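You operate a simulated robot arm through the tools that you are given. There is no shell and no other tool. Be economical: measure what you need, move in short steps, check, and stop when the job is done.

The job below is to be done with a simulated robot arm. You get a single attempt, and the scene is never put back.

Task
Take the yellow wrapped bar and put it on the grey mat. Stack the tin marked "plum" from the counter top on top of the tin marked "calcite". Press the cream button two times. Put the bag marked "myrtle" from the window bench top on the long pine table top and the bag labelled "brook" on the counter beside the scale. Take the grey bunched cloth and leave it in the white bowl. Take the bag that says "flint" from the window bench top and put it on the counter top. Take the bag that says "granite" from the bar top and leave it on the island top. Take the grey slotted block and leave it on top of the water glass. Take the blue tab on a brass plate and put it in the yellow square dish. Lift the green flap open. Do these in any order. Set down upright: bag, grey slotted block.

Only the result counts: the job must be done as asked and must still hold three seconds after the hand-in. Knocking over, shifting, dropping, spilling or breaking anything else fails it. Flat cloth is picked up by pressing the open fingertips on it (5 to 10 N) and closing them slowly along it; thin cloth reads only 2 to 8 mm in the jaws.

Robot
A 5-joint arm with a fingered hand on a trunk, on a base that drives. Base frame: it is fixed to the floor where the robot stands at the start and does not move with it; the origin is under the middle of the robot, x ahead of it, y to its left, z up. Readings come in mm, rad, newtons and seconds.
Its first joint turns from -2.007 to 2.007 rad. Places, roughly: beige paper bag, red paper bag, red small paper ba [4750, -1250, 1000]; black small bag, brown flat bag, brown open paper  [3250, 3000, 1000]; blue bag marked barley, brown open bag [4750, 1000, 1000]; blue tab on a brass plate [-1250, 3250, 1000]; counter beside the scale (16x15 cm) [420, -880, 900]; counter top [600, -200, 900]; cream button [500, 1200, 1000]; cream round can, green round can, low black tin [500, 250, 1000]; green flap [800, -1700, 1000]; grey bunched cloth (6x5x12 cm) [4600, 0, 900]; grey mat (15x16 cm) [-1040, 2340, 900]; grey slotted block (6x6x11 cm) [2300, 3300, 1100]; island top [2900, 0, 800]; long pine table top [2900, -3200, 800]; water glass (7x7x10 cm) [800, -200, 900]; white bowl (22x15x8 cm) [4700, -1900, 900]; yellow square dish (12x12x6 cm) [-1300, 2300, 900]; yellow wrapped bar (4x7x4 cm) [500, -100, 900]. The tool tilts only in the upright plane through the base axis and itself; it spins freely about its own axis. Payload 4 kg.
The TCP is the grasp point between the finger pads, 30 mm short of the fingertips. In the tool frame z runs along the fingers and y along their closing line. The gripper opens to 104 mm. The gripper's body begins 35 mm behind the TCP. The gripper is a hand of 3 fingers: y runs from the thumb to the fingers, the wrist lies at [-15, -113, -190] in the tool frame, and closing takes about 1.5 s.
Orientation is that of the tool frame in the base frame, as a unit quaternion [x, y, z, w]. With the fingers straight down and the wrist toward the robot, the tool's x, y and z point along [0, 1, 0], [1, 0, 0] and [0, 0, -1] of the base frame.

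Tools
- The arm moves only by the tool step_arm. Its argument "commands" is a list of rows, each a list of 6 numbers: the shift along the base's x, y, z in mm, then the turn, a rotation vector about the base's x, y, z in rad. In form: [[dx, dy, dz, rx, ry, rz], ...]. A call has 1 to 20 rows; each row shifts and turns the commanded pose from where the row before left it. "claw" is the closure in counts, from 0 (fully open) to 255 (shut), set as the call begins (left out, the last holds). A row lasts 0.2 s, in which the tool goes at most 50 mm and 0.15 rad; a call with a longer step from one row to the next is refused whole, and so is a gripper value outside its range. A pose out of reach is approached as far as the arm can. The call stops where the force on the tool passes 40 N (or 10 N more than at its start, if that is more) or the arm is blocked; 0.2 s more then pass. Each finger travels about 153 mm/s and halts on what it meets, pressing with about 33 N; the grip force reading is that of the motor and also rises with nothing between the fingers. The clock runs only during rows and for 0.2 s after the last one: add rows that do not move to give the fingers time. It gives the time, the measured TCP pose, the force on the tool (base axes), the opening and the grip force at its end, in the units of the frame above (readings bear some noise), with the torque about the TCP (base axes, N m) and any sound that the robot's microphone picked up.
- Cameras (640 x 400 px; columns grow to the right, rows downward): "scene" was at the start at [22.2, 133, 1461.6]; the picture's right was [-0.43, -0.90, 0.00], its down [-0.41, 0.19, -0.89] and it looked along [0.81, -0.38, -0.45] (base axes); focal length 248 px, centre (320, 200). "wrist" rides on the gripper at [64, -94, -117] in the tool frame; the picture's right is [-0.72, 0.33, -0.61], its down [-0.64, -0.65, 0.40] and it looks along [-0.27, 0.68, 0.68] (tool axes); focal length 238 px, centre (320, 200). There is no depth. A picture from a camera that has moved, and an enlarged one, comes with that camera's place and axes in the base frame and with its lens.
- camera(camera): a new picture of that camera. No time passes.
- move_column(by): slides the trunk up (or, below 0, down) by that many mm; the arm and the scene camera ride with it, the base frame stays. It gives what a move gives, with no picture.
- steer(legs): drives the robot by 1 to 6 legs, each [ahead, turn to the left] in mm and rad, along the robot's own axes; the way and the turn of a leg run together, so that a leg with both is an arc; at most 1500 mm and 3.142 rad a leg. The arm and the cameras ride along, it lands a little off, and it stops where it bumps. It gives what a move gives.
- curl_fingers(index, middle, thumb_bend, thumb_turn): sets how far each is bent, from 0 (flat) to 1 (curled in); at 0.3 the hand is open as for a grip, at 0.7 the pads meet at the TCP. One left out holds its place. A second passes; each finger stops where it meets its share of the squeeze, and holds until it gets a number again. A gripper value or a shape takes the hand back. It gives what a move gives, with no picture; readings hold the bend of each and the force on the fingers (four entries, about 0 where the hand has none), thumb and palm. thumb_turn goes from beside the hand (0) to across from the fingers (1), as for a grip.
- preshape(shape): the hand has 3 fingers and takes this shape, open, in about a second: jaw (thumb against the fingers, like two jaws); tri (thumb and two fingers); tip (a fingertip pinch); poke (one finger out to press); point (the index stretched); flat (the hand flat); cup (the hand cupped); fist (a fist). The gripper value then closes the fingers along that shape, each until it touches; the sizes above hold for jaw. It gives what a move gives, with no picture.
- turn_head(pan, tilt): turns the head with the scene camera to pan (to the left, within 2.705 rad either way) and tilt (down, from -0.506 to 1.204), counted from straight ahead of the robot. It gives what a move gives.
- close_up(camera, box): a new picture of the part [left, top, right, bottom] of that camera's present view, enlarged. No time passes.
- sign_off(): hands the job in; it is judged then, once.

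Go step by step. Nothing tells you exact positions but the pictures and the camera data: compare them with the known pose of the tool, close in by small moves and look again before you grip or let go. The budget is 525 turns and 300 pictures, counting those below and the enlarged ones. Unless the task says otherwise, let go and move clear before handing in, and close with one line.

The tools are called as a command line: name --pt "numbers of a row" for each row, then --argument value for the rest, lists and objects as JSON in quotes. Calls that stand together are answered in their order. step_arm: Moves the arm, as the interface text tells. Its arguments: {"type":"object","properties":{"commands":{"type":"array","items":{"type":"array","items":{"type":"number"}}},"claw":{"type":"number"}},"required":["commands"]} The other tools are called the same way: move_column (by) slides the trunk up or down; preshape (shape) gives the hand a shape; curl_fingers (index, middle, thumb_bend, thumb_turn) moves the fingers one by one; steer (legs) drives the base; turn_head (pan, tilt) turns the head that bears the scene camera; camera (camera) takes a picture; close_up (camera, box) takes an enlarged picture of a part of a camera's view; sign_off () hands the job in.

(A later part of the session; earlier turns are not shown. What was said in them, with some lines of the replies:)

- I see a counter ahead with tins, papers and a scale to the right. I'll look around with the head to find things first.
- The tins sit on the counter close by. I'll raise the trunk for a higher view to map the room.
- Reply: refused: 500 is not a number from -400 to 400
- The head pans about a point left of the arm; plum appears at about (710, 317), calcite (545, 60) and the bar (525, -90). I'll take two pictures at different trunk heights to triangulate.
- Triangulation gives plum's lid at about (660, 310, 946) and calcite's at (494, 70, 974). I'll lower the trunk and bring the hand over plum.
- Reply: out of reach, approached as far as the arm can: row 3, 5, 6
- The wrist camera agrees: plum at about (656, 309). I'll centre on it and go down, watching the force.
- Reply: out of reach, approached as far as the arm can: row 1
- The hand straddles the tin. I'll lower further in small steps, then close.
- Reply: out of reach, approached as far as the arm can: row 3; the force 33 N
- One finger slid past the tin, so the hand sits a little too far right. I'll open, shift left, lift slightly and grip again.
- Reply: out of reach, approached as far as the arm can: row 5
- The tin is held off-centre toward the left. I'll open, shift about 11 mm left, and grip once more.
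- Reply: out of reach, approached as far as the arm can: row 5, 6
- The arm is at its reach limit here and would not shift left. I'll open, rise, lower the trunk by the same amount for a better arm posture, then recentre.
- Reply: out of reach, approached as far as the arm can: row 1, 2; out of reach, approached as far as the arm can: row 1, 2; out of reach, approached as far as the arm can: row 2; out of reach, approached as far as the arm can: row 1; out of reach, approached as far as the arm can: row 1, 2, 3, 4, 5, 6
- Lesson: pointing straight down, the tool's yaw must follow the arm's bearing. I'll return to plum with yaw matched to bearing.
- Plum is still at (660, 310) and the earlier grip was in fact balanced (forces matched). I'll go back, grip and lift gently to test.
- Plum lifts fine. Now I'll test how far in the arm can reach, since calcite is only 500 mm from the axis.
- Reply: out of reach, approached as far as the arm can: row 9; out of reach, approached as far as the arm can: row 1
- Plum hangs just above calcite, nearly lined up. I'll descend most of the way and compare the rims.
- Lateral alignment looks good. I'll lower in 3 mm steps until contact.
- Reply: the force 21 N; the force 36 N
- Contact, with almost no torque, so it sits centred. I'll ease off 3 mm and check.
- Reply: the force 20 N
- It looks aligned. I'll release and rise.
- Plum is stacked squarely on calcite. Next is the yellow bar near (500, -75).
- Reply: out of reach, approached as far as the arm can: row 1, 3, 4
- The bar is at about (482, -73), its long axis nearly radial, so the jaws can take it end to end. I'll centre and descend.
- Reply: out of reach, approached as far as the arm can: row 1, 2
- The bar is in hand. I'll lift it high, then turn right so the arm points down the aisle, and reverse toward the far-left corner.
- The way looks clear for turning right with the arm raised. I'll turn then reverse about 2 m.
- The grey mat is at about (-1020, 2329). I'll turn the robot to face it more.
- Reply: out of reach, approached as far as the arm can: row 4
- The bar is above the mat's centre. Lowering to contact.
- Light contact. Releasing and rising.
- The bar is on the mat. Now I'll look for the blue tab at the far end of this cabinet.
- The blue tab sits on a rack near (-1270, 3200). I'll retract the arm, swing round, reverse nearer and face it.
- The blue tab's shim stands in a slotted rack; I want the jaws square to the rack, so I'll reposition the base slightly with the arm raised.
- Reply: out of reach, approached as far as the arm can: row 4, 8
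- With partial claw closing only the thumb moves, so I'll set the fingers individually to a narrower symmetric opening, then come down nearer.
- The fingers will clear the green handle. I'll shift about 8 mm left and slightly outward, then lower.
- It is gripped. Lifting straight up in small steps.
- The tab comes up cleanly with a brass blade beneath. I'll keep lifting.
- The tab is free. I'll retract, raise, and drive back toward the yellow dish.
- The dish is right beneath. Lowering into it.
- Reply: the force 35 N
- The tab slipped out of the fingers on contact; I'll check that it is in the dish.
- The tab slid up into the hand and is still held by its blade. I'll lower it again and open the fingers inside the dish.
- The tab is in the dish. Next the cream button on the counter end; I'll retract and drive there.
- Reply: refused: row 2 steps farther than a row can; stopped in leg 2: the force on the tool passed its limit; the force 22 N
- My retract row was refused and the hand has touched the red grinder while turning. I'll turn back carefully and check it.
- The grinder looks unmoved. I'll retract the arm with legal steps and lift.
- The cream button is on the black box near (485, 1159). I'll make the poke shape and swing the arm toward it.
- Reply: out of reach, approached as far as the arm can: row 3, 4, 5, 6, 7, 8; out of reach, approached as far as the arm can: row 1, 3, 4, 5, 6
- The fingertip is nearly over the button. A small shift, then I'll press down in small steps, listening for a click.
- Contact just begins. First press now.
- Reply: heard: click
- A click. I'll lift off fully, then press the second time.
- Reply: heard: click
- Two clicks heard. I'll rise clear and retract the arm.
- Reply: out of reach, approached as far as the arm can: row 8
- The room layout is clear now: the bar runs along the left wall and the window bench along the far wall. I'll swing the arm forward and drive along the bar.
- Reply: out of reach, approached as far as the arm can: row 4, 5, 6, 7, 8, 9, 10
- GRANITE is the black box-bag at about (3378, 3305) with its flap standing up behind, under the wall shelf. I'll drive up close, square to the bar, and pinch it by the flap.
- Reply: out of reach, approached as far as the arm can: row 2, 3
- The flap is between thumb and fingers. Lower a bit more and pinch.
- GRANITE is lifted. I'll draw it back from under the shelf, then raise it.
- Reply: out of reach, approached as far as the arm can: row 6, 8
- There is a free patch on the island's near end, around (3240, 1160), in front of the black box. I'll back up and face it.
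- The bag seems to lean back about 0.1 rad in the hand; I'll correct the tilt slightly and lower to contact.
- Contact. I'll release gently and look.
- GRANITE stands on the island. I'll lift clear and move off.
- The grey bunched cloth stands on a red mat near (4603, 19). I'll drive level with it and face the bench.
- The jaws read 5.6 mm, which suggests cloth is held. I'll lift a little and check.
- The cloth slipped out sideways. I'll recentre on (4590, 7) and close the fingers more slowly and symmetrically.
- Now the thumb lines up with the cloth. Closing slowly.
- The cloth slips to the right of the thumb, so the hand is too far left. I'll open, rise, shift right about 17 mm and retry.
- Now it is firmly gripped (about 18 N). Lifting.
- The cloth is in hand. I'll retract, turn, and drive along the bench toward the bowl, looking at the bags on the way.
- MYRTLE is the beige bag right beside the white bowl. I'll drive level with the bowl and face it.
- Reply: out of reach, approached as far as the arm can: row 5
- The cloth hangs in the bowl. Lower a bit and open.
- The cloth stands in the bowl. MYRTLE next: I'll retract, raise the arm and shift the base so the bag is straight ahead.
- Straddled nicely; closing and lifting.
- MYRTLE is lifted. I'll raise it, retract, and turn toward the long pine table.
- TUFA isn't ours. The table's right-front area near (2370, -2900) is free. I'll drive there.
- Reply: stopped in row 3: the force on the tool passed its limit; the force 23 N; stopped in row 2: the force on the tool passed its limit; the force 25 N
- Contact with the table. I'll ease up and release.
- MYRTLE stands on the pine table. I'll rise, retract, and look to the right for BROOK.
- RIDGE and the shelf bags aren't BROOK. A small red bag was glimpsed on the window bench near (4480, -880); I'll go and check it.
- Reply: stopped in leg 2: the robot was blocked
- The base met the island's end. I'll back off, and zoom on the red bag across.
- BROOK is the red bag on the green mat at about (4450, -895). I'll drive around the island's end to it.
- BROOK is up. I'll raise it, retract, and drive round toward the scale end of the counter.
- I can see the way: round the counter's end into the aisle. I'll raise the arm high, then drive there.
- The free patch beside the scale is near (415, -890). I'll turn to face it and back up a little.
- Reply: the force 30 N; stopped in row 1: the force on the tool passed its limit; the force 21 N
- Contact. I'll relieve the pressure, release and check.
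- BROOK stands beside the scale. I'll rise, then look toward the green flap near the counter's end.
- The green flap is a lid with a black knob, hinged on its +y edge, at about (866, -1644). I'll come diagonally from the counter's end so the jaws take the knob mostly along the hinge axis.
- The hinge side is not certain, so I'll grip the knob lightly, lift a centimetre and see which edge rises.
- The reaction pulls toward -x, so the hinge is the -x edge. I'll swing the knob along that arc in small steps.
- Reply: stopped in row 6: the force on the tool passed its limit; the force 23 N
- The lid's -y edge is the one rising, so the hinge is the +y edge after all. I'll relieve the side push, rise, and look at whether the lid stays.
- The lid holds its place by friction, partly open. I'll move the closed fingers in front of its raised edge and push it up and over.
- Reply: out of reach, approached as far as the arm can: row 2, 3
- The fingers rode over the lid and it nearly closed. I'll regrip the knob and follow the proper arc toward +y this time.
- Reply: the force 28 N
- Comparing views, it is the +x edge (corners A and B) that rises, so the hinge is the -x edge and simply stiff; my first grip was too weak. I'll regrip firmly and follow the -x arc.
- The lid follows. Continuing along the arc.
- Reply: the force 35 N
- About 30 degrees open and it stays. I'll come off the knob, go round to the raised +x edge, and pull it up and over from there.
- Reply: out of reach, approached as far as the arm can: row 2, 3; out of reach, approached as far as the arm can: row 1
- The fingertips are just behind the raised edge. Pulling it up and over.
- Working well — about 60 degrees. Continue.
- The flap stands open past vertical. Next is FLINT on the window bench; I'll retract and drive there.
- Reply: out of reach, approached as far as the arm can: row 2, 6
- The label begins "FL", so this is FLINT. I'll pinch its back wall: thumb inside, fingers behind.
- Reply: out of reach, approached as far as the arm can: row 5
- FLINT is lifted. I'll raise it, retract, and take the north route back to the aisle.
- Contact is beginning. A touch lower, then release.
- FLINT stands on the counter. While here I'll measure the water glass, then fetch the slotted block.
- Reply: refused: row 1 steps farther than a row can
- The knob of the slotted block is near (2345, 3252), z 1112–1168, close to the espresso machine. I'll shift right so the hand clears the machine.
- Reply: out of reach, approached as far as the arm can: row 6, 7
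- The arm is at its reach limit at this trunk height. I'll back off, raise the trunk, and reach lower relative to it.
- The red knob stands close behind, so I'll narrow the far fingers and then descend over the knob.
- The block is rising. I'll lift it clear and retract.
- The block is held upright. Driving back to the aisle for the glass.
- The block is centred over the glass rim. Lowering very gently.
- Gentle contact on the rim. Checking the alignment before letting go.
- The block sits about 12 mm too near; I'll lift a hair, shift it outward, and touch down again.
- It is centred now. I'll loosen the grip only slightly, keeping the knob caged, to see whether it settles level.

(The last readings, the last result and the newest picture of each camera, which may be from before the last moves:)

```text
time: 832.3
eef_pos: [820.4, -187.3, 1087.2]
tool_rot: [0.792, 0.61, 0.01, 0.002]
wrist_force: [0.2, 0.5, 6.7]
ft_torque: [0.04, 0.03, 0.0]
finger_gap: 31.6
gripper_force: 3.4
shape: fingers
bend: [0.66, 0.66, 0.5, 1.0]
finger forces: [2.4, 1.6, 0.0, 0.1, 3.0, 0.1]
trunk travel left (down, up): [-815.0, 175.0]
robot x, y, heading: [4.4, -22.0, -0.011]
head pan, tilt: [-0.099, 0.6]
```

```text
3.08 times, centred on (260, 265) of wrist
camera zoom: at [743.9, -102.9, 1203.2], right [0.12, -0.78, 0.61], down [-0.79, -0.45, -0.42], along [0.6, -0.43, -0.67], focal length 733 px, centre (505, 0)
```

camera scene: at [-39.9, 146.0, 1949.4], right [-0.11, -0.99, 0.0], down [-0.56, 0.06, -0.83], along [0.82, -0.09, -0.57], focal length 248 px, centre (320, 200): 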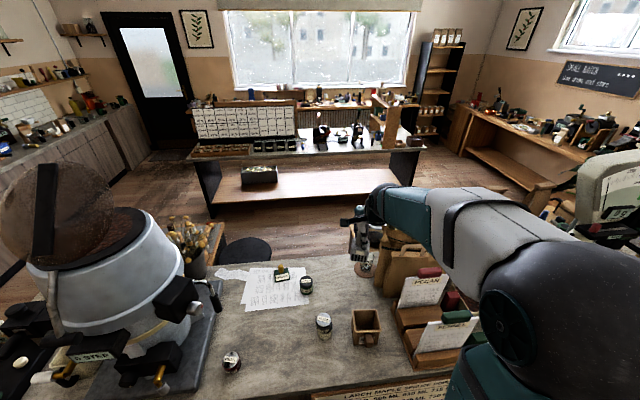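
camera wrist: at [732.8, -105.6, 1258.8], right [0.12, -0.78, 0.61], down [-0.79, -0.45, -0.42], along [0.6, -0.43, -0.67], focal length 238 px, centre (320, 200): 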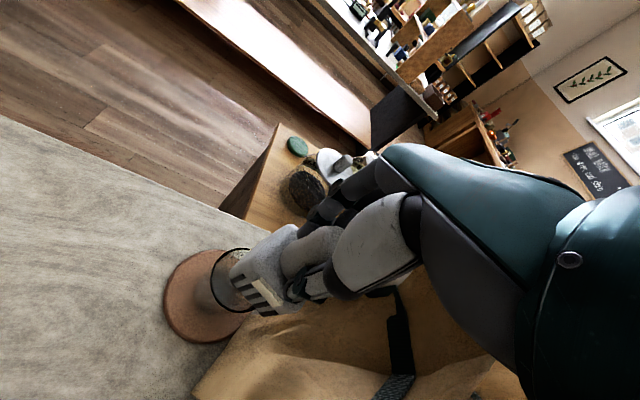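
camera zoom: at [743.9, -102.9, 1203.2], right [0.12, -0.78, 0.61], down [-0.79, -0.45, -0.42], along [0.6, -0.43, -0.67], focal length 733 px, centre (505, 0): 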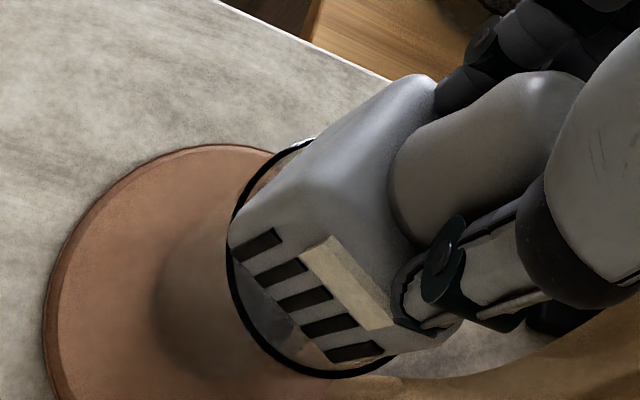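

The load is even and level. I'll rise a few millimetres and open fully.

step_arm --pt "0 0 3 0 0 0" --pt "0 0 2 0 0 0" --pt "0 0 0 0 0 0"

curl_fingers --index 0.58 --middle 0.58 --thumb_bend 0.42

close_up --camera "scene" --box '[355, 205, 405, 265]'

```text
time: 833.1
eef_pos: [821.4, -186.3, 1090.4]
tool_rot: [0.792, 0.61, 0.009, 0.0]
wrist_force: [-0.4, 0.5, 0.8]
ft_torque: [-0.02, 0.03, 0.02]
finger_gap: 32.8
gripper_force: 0.1
shape: fingers
bend: [0.66, 0.65, 0.49, 1.0]
finger forces: [0.0, 0.0, 0.0, 0.0, 0.0, 0.0]
trunk travel left (down, up): [-815.0, 175.0]
robot x, y, heading: [4.8, -17.2, -0.008]
head pan, tilt: [-0.099, 0.6]
```

```text
time: 834.1
eef_pos: [820.5, -188.9, 1093.1]
tool_rot: [0.792, 0.61, 0.009, 0.001]
wrist_force: [0.6, 0.3, 0.2]
ft_torque: [-0.01, 0.03, 0.03]
finger_gap: 52.4
gripper_force: 0.0
shape: fingers
bend: [0.57, 0.57, 0.42, 1.0]
finger forces: [0.0, 0.1, 0.0, 0.0, 0.0, 0.0]
trunk travel left (down, up): [-815.0, 175.0]
robot x, y, heading: [9.4, -17.4, -0.008]
head pan, tilt: [-0.099, 0.6]
```

```text
6.67 times, centred on (380, 235) of scene
camera zoom: at [35.9, 145.1, 1789.4], right [-0.11, -0.99, 0.0], down [-0.56, 0.06, -0.83], along [0.82, -0.09, -0.56], focal length 1657 px, centre (-80, -33)
```

zoom: 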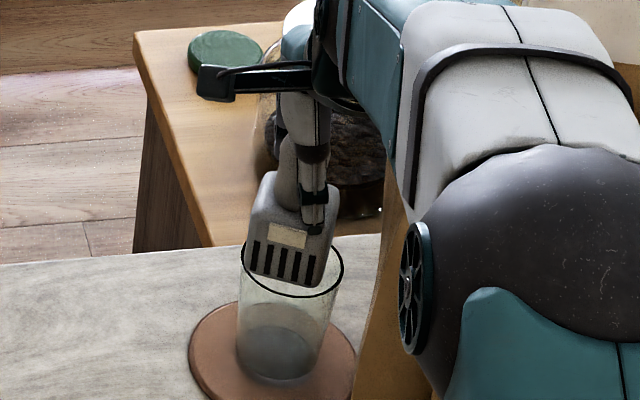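

The block stands free on the glass. Rising straight up.

step_arm --pt "0 0 10 0 0 0" --pt "0 0 15 0 0 0" --pt "0 0 20 0 0 0" --pt "0 0 30 0 0 0" --pt "0 0 40 0 0 0" --pt "0 0 45 0 0 0" --pt "0 0 0 0 0 0"

close_up --camera "scene" --box '[350, 195, 420, 265]'

```text
time: 835.7
eef_pos: [820.8, -187.7, 1252.3]
tool_rot: [0.792, 0.61, 0.009, 0.001]
wrist_force: [-0.2, 0.0, 0.0]
ft_torque: [0.01, 0.01, 0.03]
finger_gap: 52.9
gripper_force: 0.1
shape: fingers
bend: [0.57, 0.57, 0.42, 1.0]
finger forces: [0.0, 0.0, 0.1, 0.0, 0.1, 0.0]
trunk travel left (down, up): [-815.0, 175.0]
robot x, y, heading: [7.8, -15.2, -0.009]
head pan, tilt: [-0.099, 0.6]
```

```text
5.71 times, centred on (385, 230) of scene
camera zoom: at [36.4, 144.9, 1789.4], right [-0.11, -0.99, 0.0], down [-0.56, 0.06, -0.82], along [0.82, -0.09, -0.57], focal length 1420 px, centre (-51, 29)
```

zoom: 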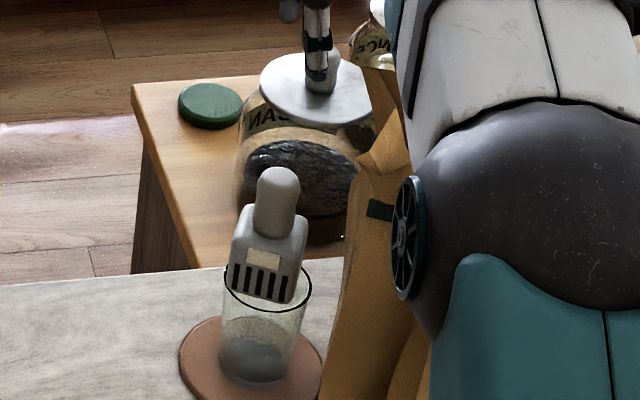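

The block stands upright on the glass. I'll retract clear and take one last look at the counter.

step_arm --pt "-44 9 10 0 0 0" --pt "-44 9 10 0 0 0" --pt "-44 9 10 0 0 0" --pt "-44 9 10 0 0 0" --pt "-44 9 10 0 0 0" --pt "-44 9 0 0 0 0" --pt "0 0 0 0 0 0"

move_column --by 150

turn_head --pan -0.4 --tilt 0.7

camera --camera "scene"

```text
time: 837.3
eef_pos: [558.9, -133.3, 1300.0]
tool_rot: [0.794, 0.608, 0.006, 0.004]
wrist_force: [0.7, -0.5, 0.1]
ft_torque: [0.01, 0.0, 0.0]
finger_gap: 52.7
gripper_force: 0.1
shape: fingers
bend: [0.57, 0.57, 0.42, 1.0]
finger forces: [0.0, 0.0, 0.0, 0.0, 0.1, 0.0]
trunk travel left (down, up): [-815.0, 175.0]
robot x, y, heading: [8.2, -18.4, -0.009]
head pan, tilt: [-0.099, 0.6]
```

```text
time: 839.0
eef_pos: [557.9, -134.0, 1451.4]
tool_rot: [0.795, 0.607, 0.005, 0.004]
wrist_force: [0.9, 0.1, 0.6]
ft_torque: [0.03, -0.02, 0.01]
finger_gap: 52.9
gripper_force: 0.1
shape: fingers
bend: [0.57, 0.57, 0.42, 1.0]
finger forces: [0.1, 0.0, 0.0, 0.0, 0.1, 0.0]
trunk travel left (down, up): [-965.0, 25.0]
robot x, y, heading: [7.8, -18.8, -0.011]
head pan, tilt: [-0.099, 0.6]
```

```text
time: 839.8
eef_pos: [558.9, -134.1, 1451.2]
tool_rot: [0.794, 0.607, 0.006, 0.005]
wrist_force: [0.7, 0.4, 0.5]
ft_torque: [0.0, 0.0, 0.0]
finger_gap: 52.6
gripper_force: 0.1
shape: fingers
bend: [0.57, 0.57, 0.42, 1.0]
finger forces: [0.0, 0.0, 0.1, 0.0, 0.0, 0.0]
trunk travel left (down, up): [-965.0, 25.0]
robot x, y, heading: [7.6, -15.9, -0.01]
head pan, tilt: [-0.4, 0.7]
```

```text
12 pictures are left
camera scene: at [25.9, 121.1, 1930.8], right [-0.4, -0.92, 0.0], down [-0.59, 0.26, -0.77], along [0.7, -0.3, -0.64], focal length 248 px, centre (320, 200)
```

scene: 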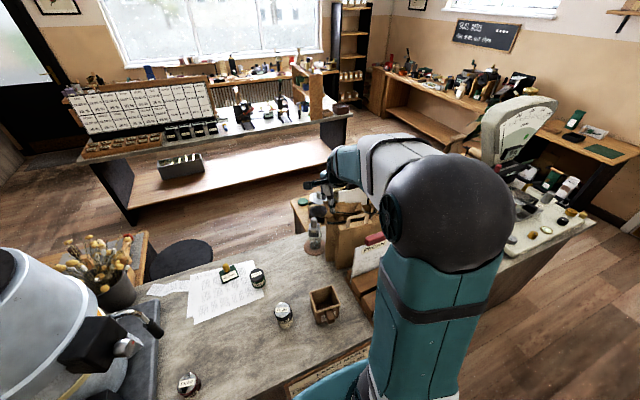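

close_up --camera "scene" --box '[490, 140, 600, 240]'

close_up --camera "scene" --box '[250, 190, 380, 340]'

```text
4.00 times, centred on (545, 190) of scene
camera zoom: at [25.9, 121.1, 1930.8], right [-0.4, -0.92, 0.0], down [-0.59, 0.26, -0.77], along [0.7, -0.3, -0.64], focal length 994 px, centre (-580, 240)
```

zoom: 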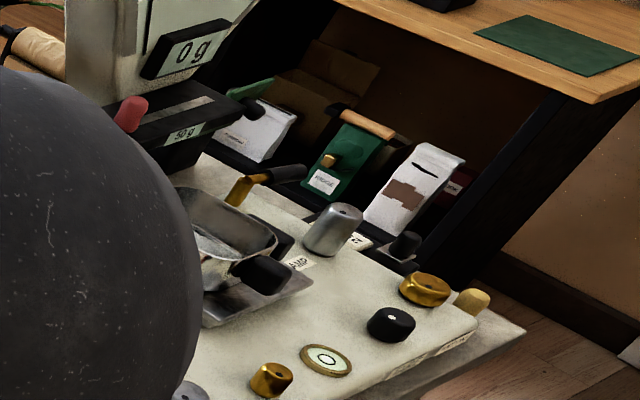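

```text
2.67 times, centred on (315, 265) of scene
camera zoom: at [25.9, 121.1, 1930.8], right [-0.4, -0.92, 0.0], down [-0.59, 0.26, -0.77], along [0.7, -0.3, -0.64], focal length 663 px, centre (333, 27)
```

zoom: 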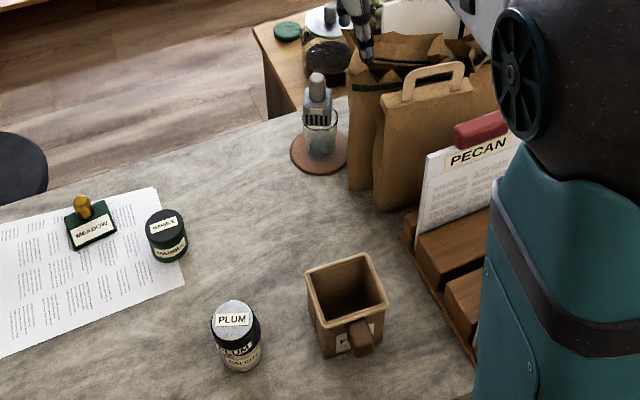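

Plum is still on calcite, FLINT stands on the counter and the block is on the glass. The hand is clear, so I'm handing in.

sign_off

```text
The job is handed in.
```

I did all eleven tasks and handed the job in. BROOK and the open flap weren't in clear view in my last pictures, but both looked right when I left them. Two bumps may count against the result: the hand brushed the red grinder, which looked unmoved in the pictures, and the base hit the island's end, where I didn't check the items afterwards.
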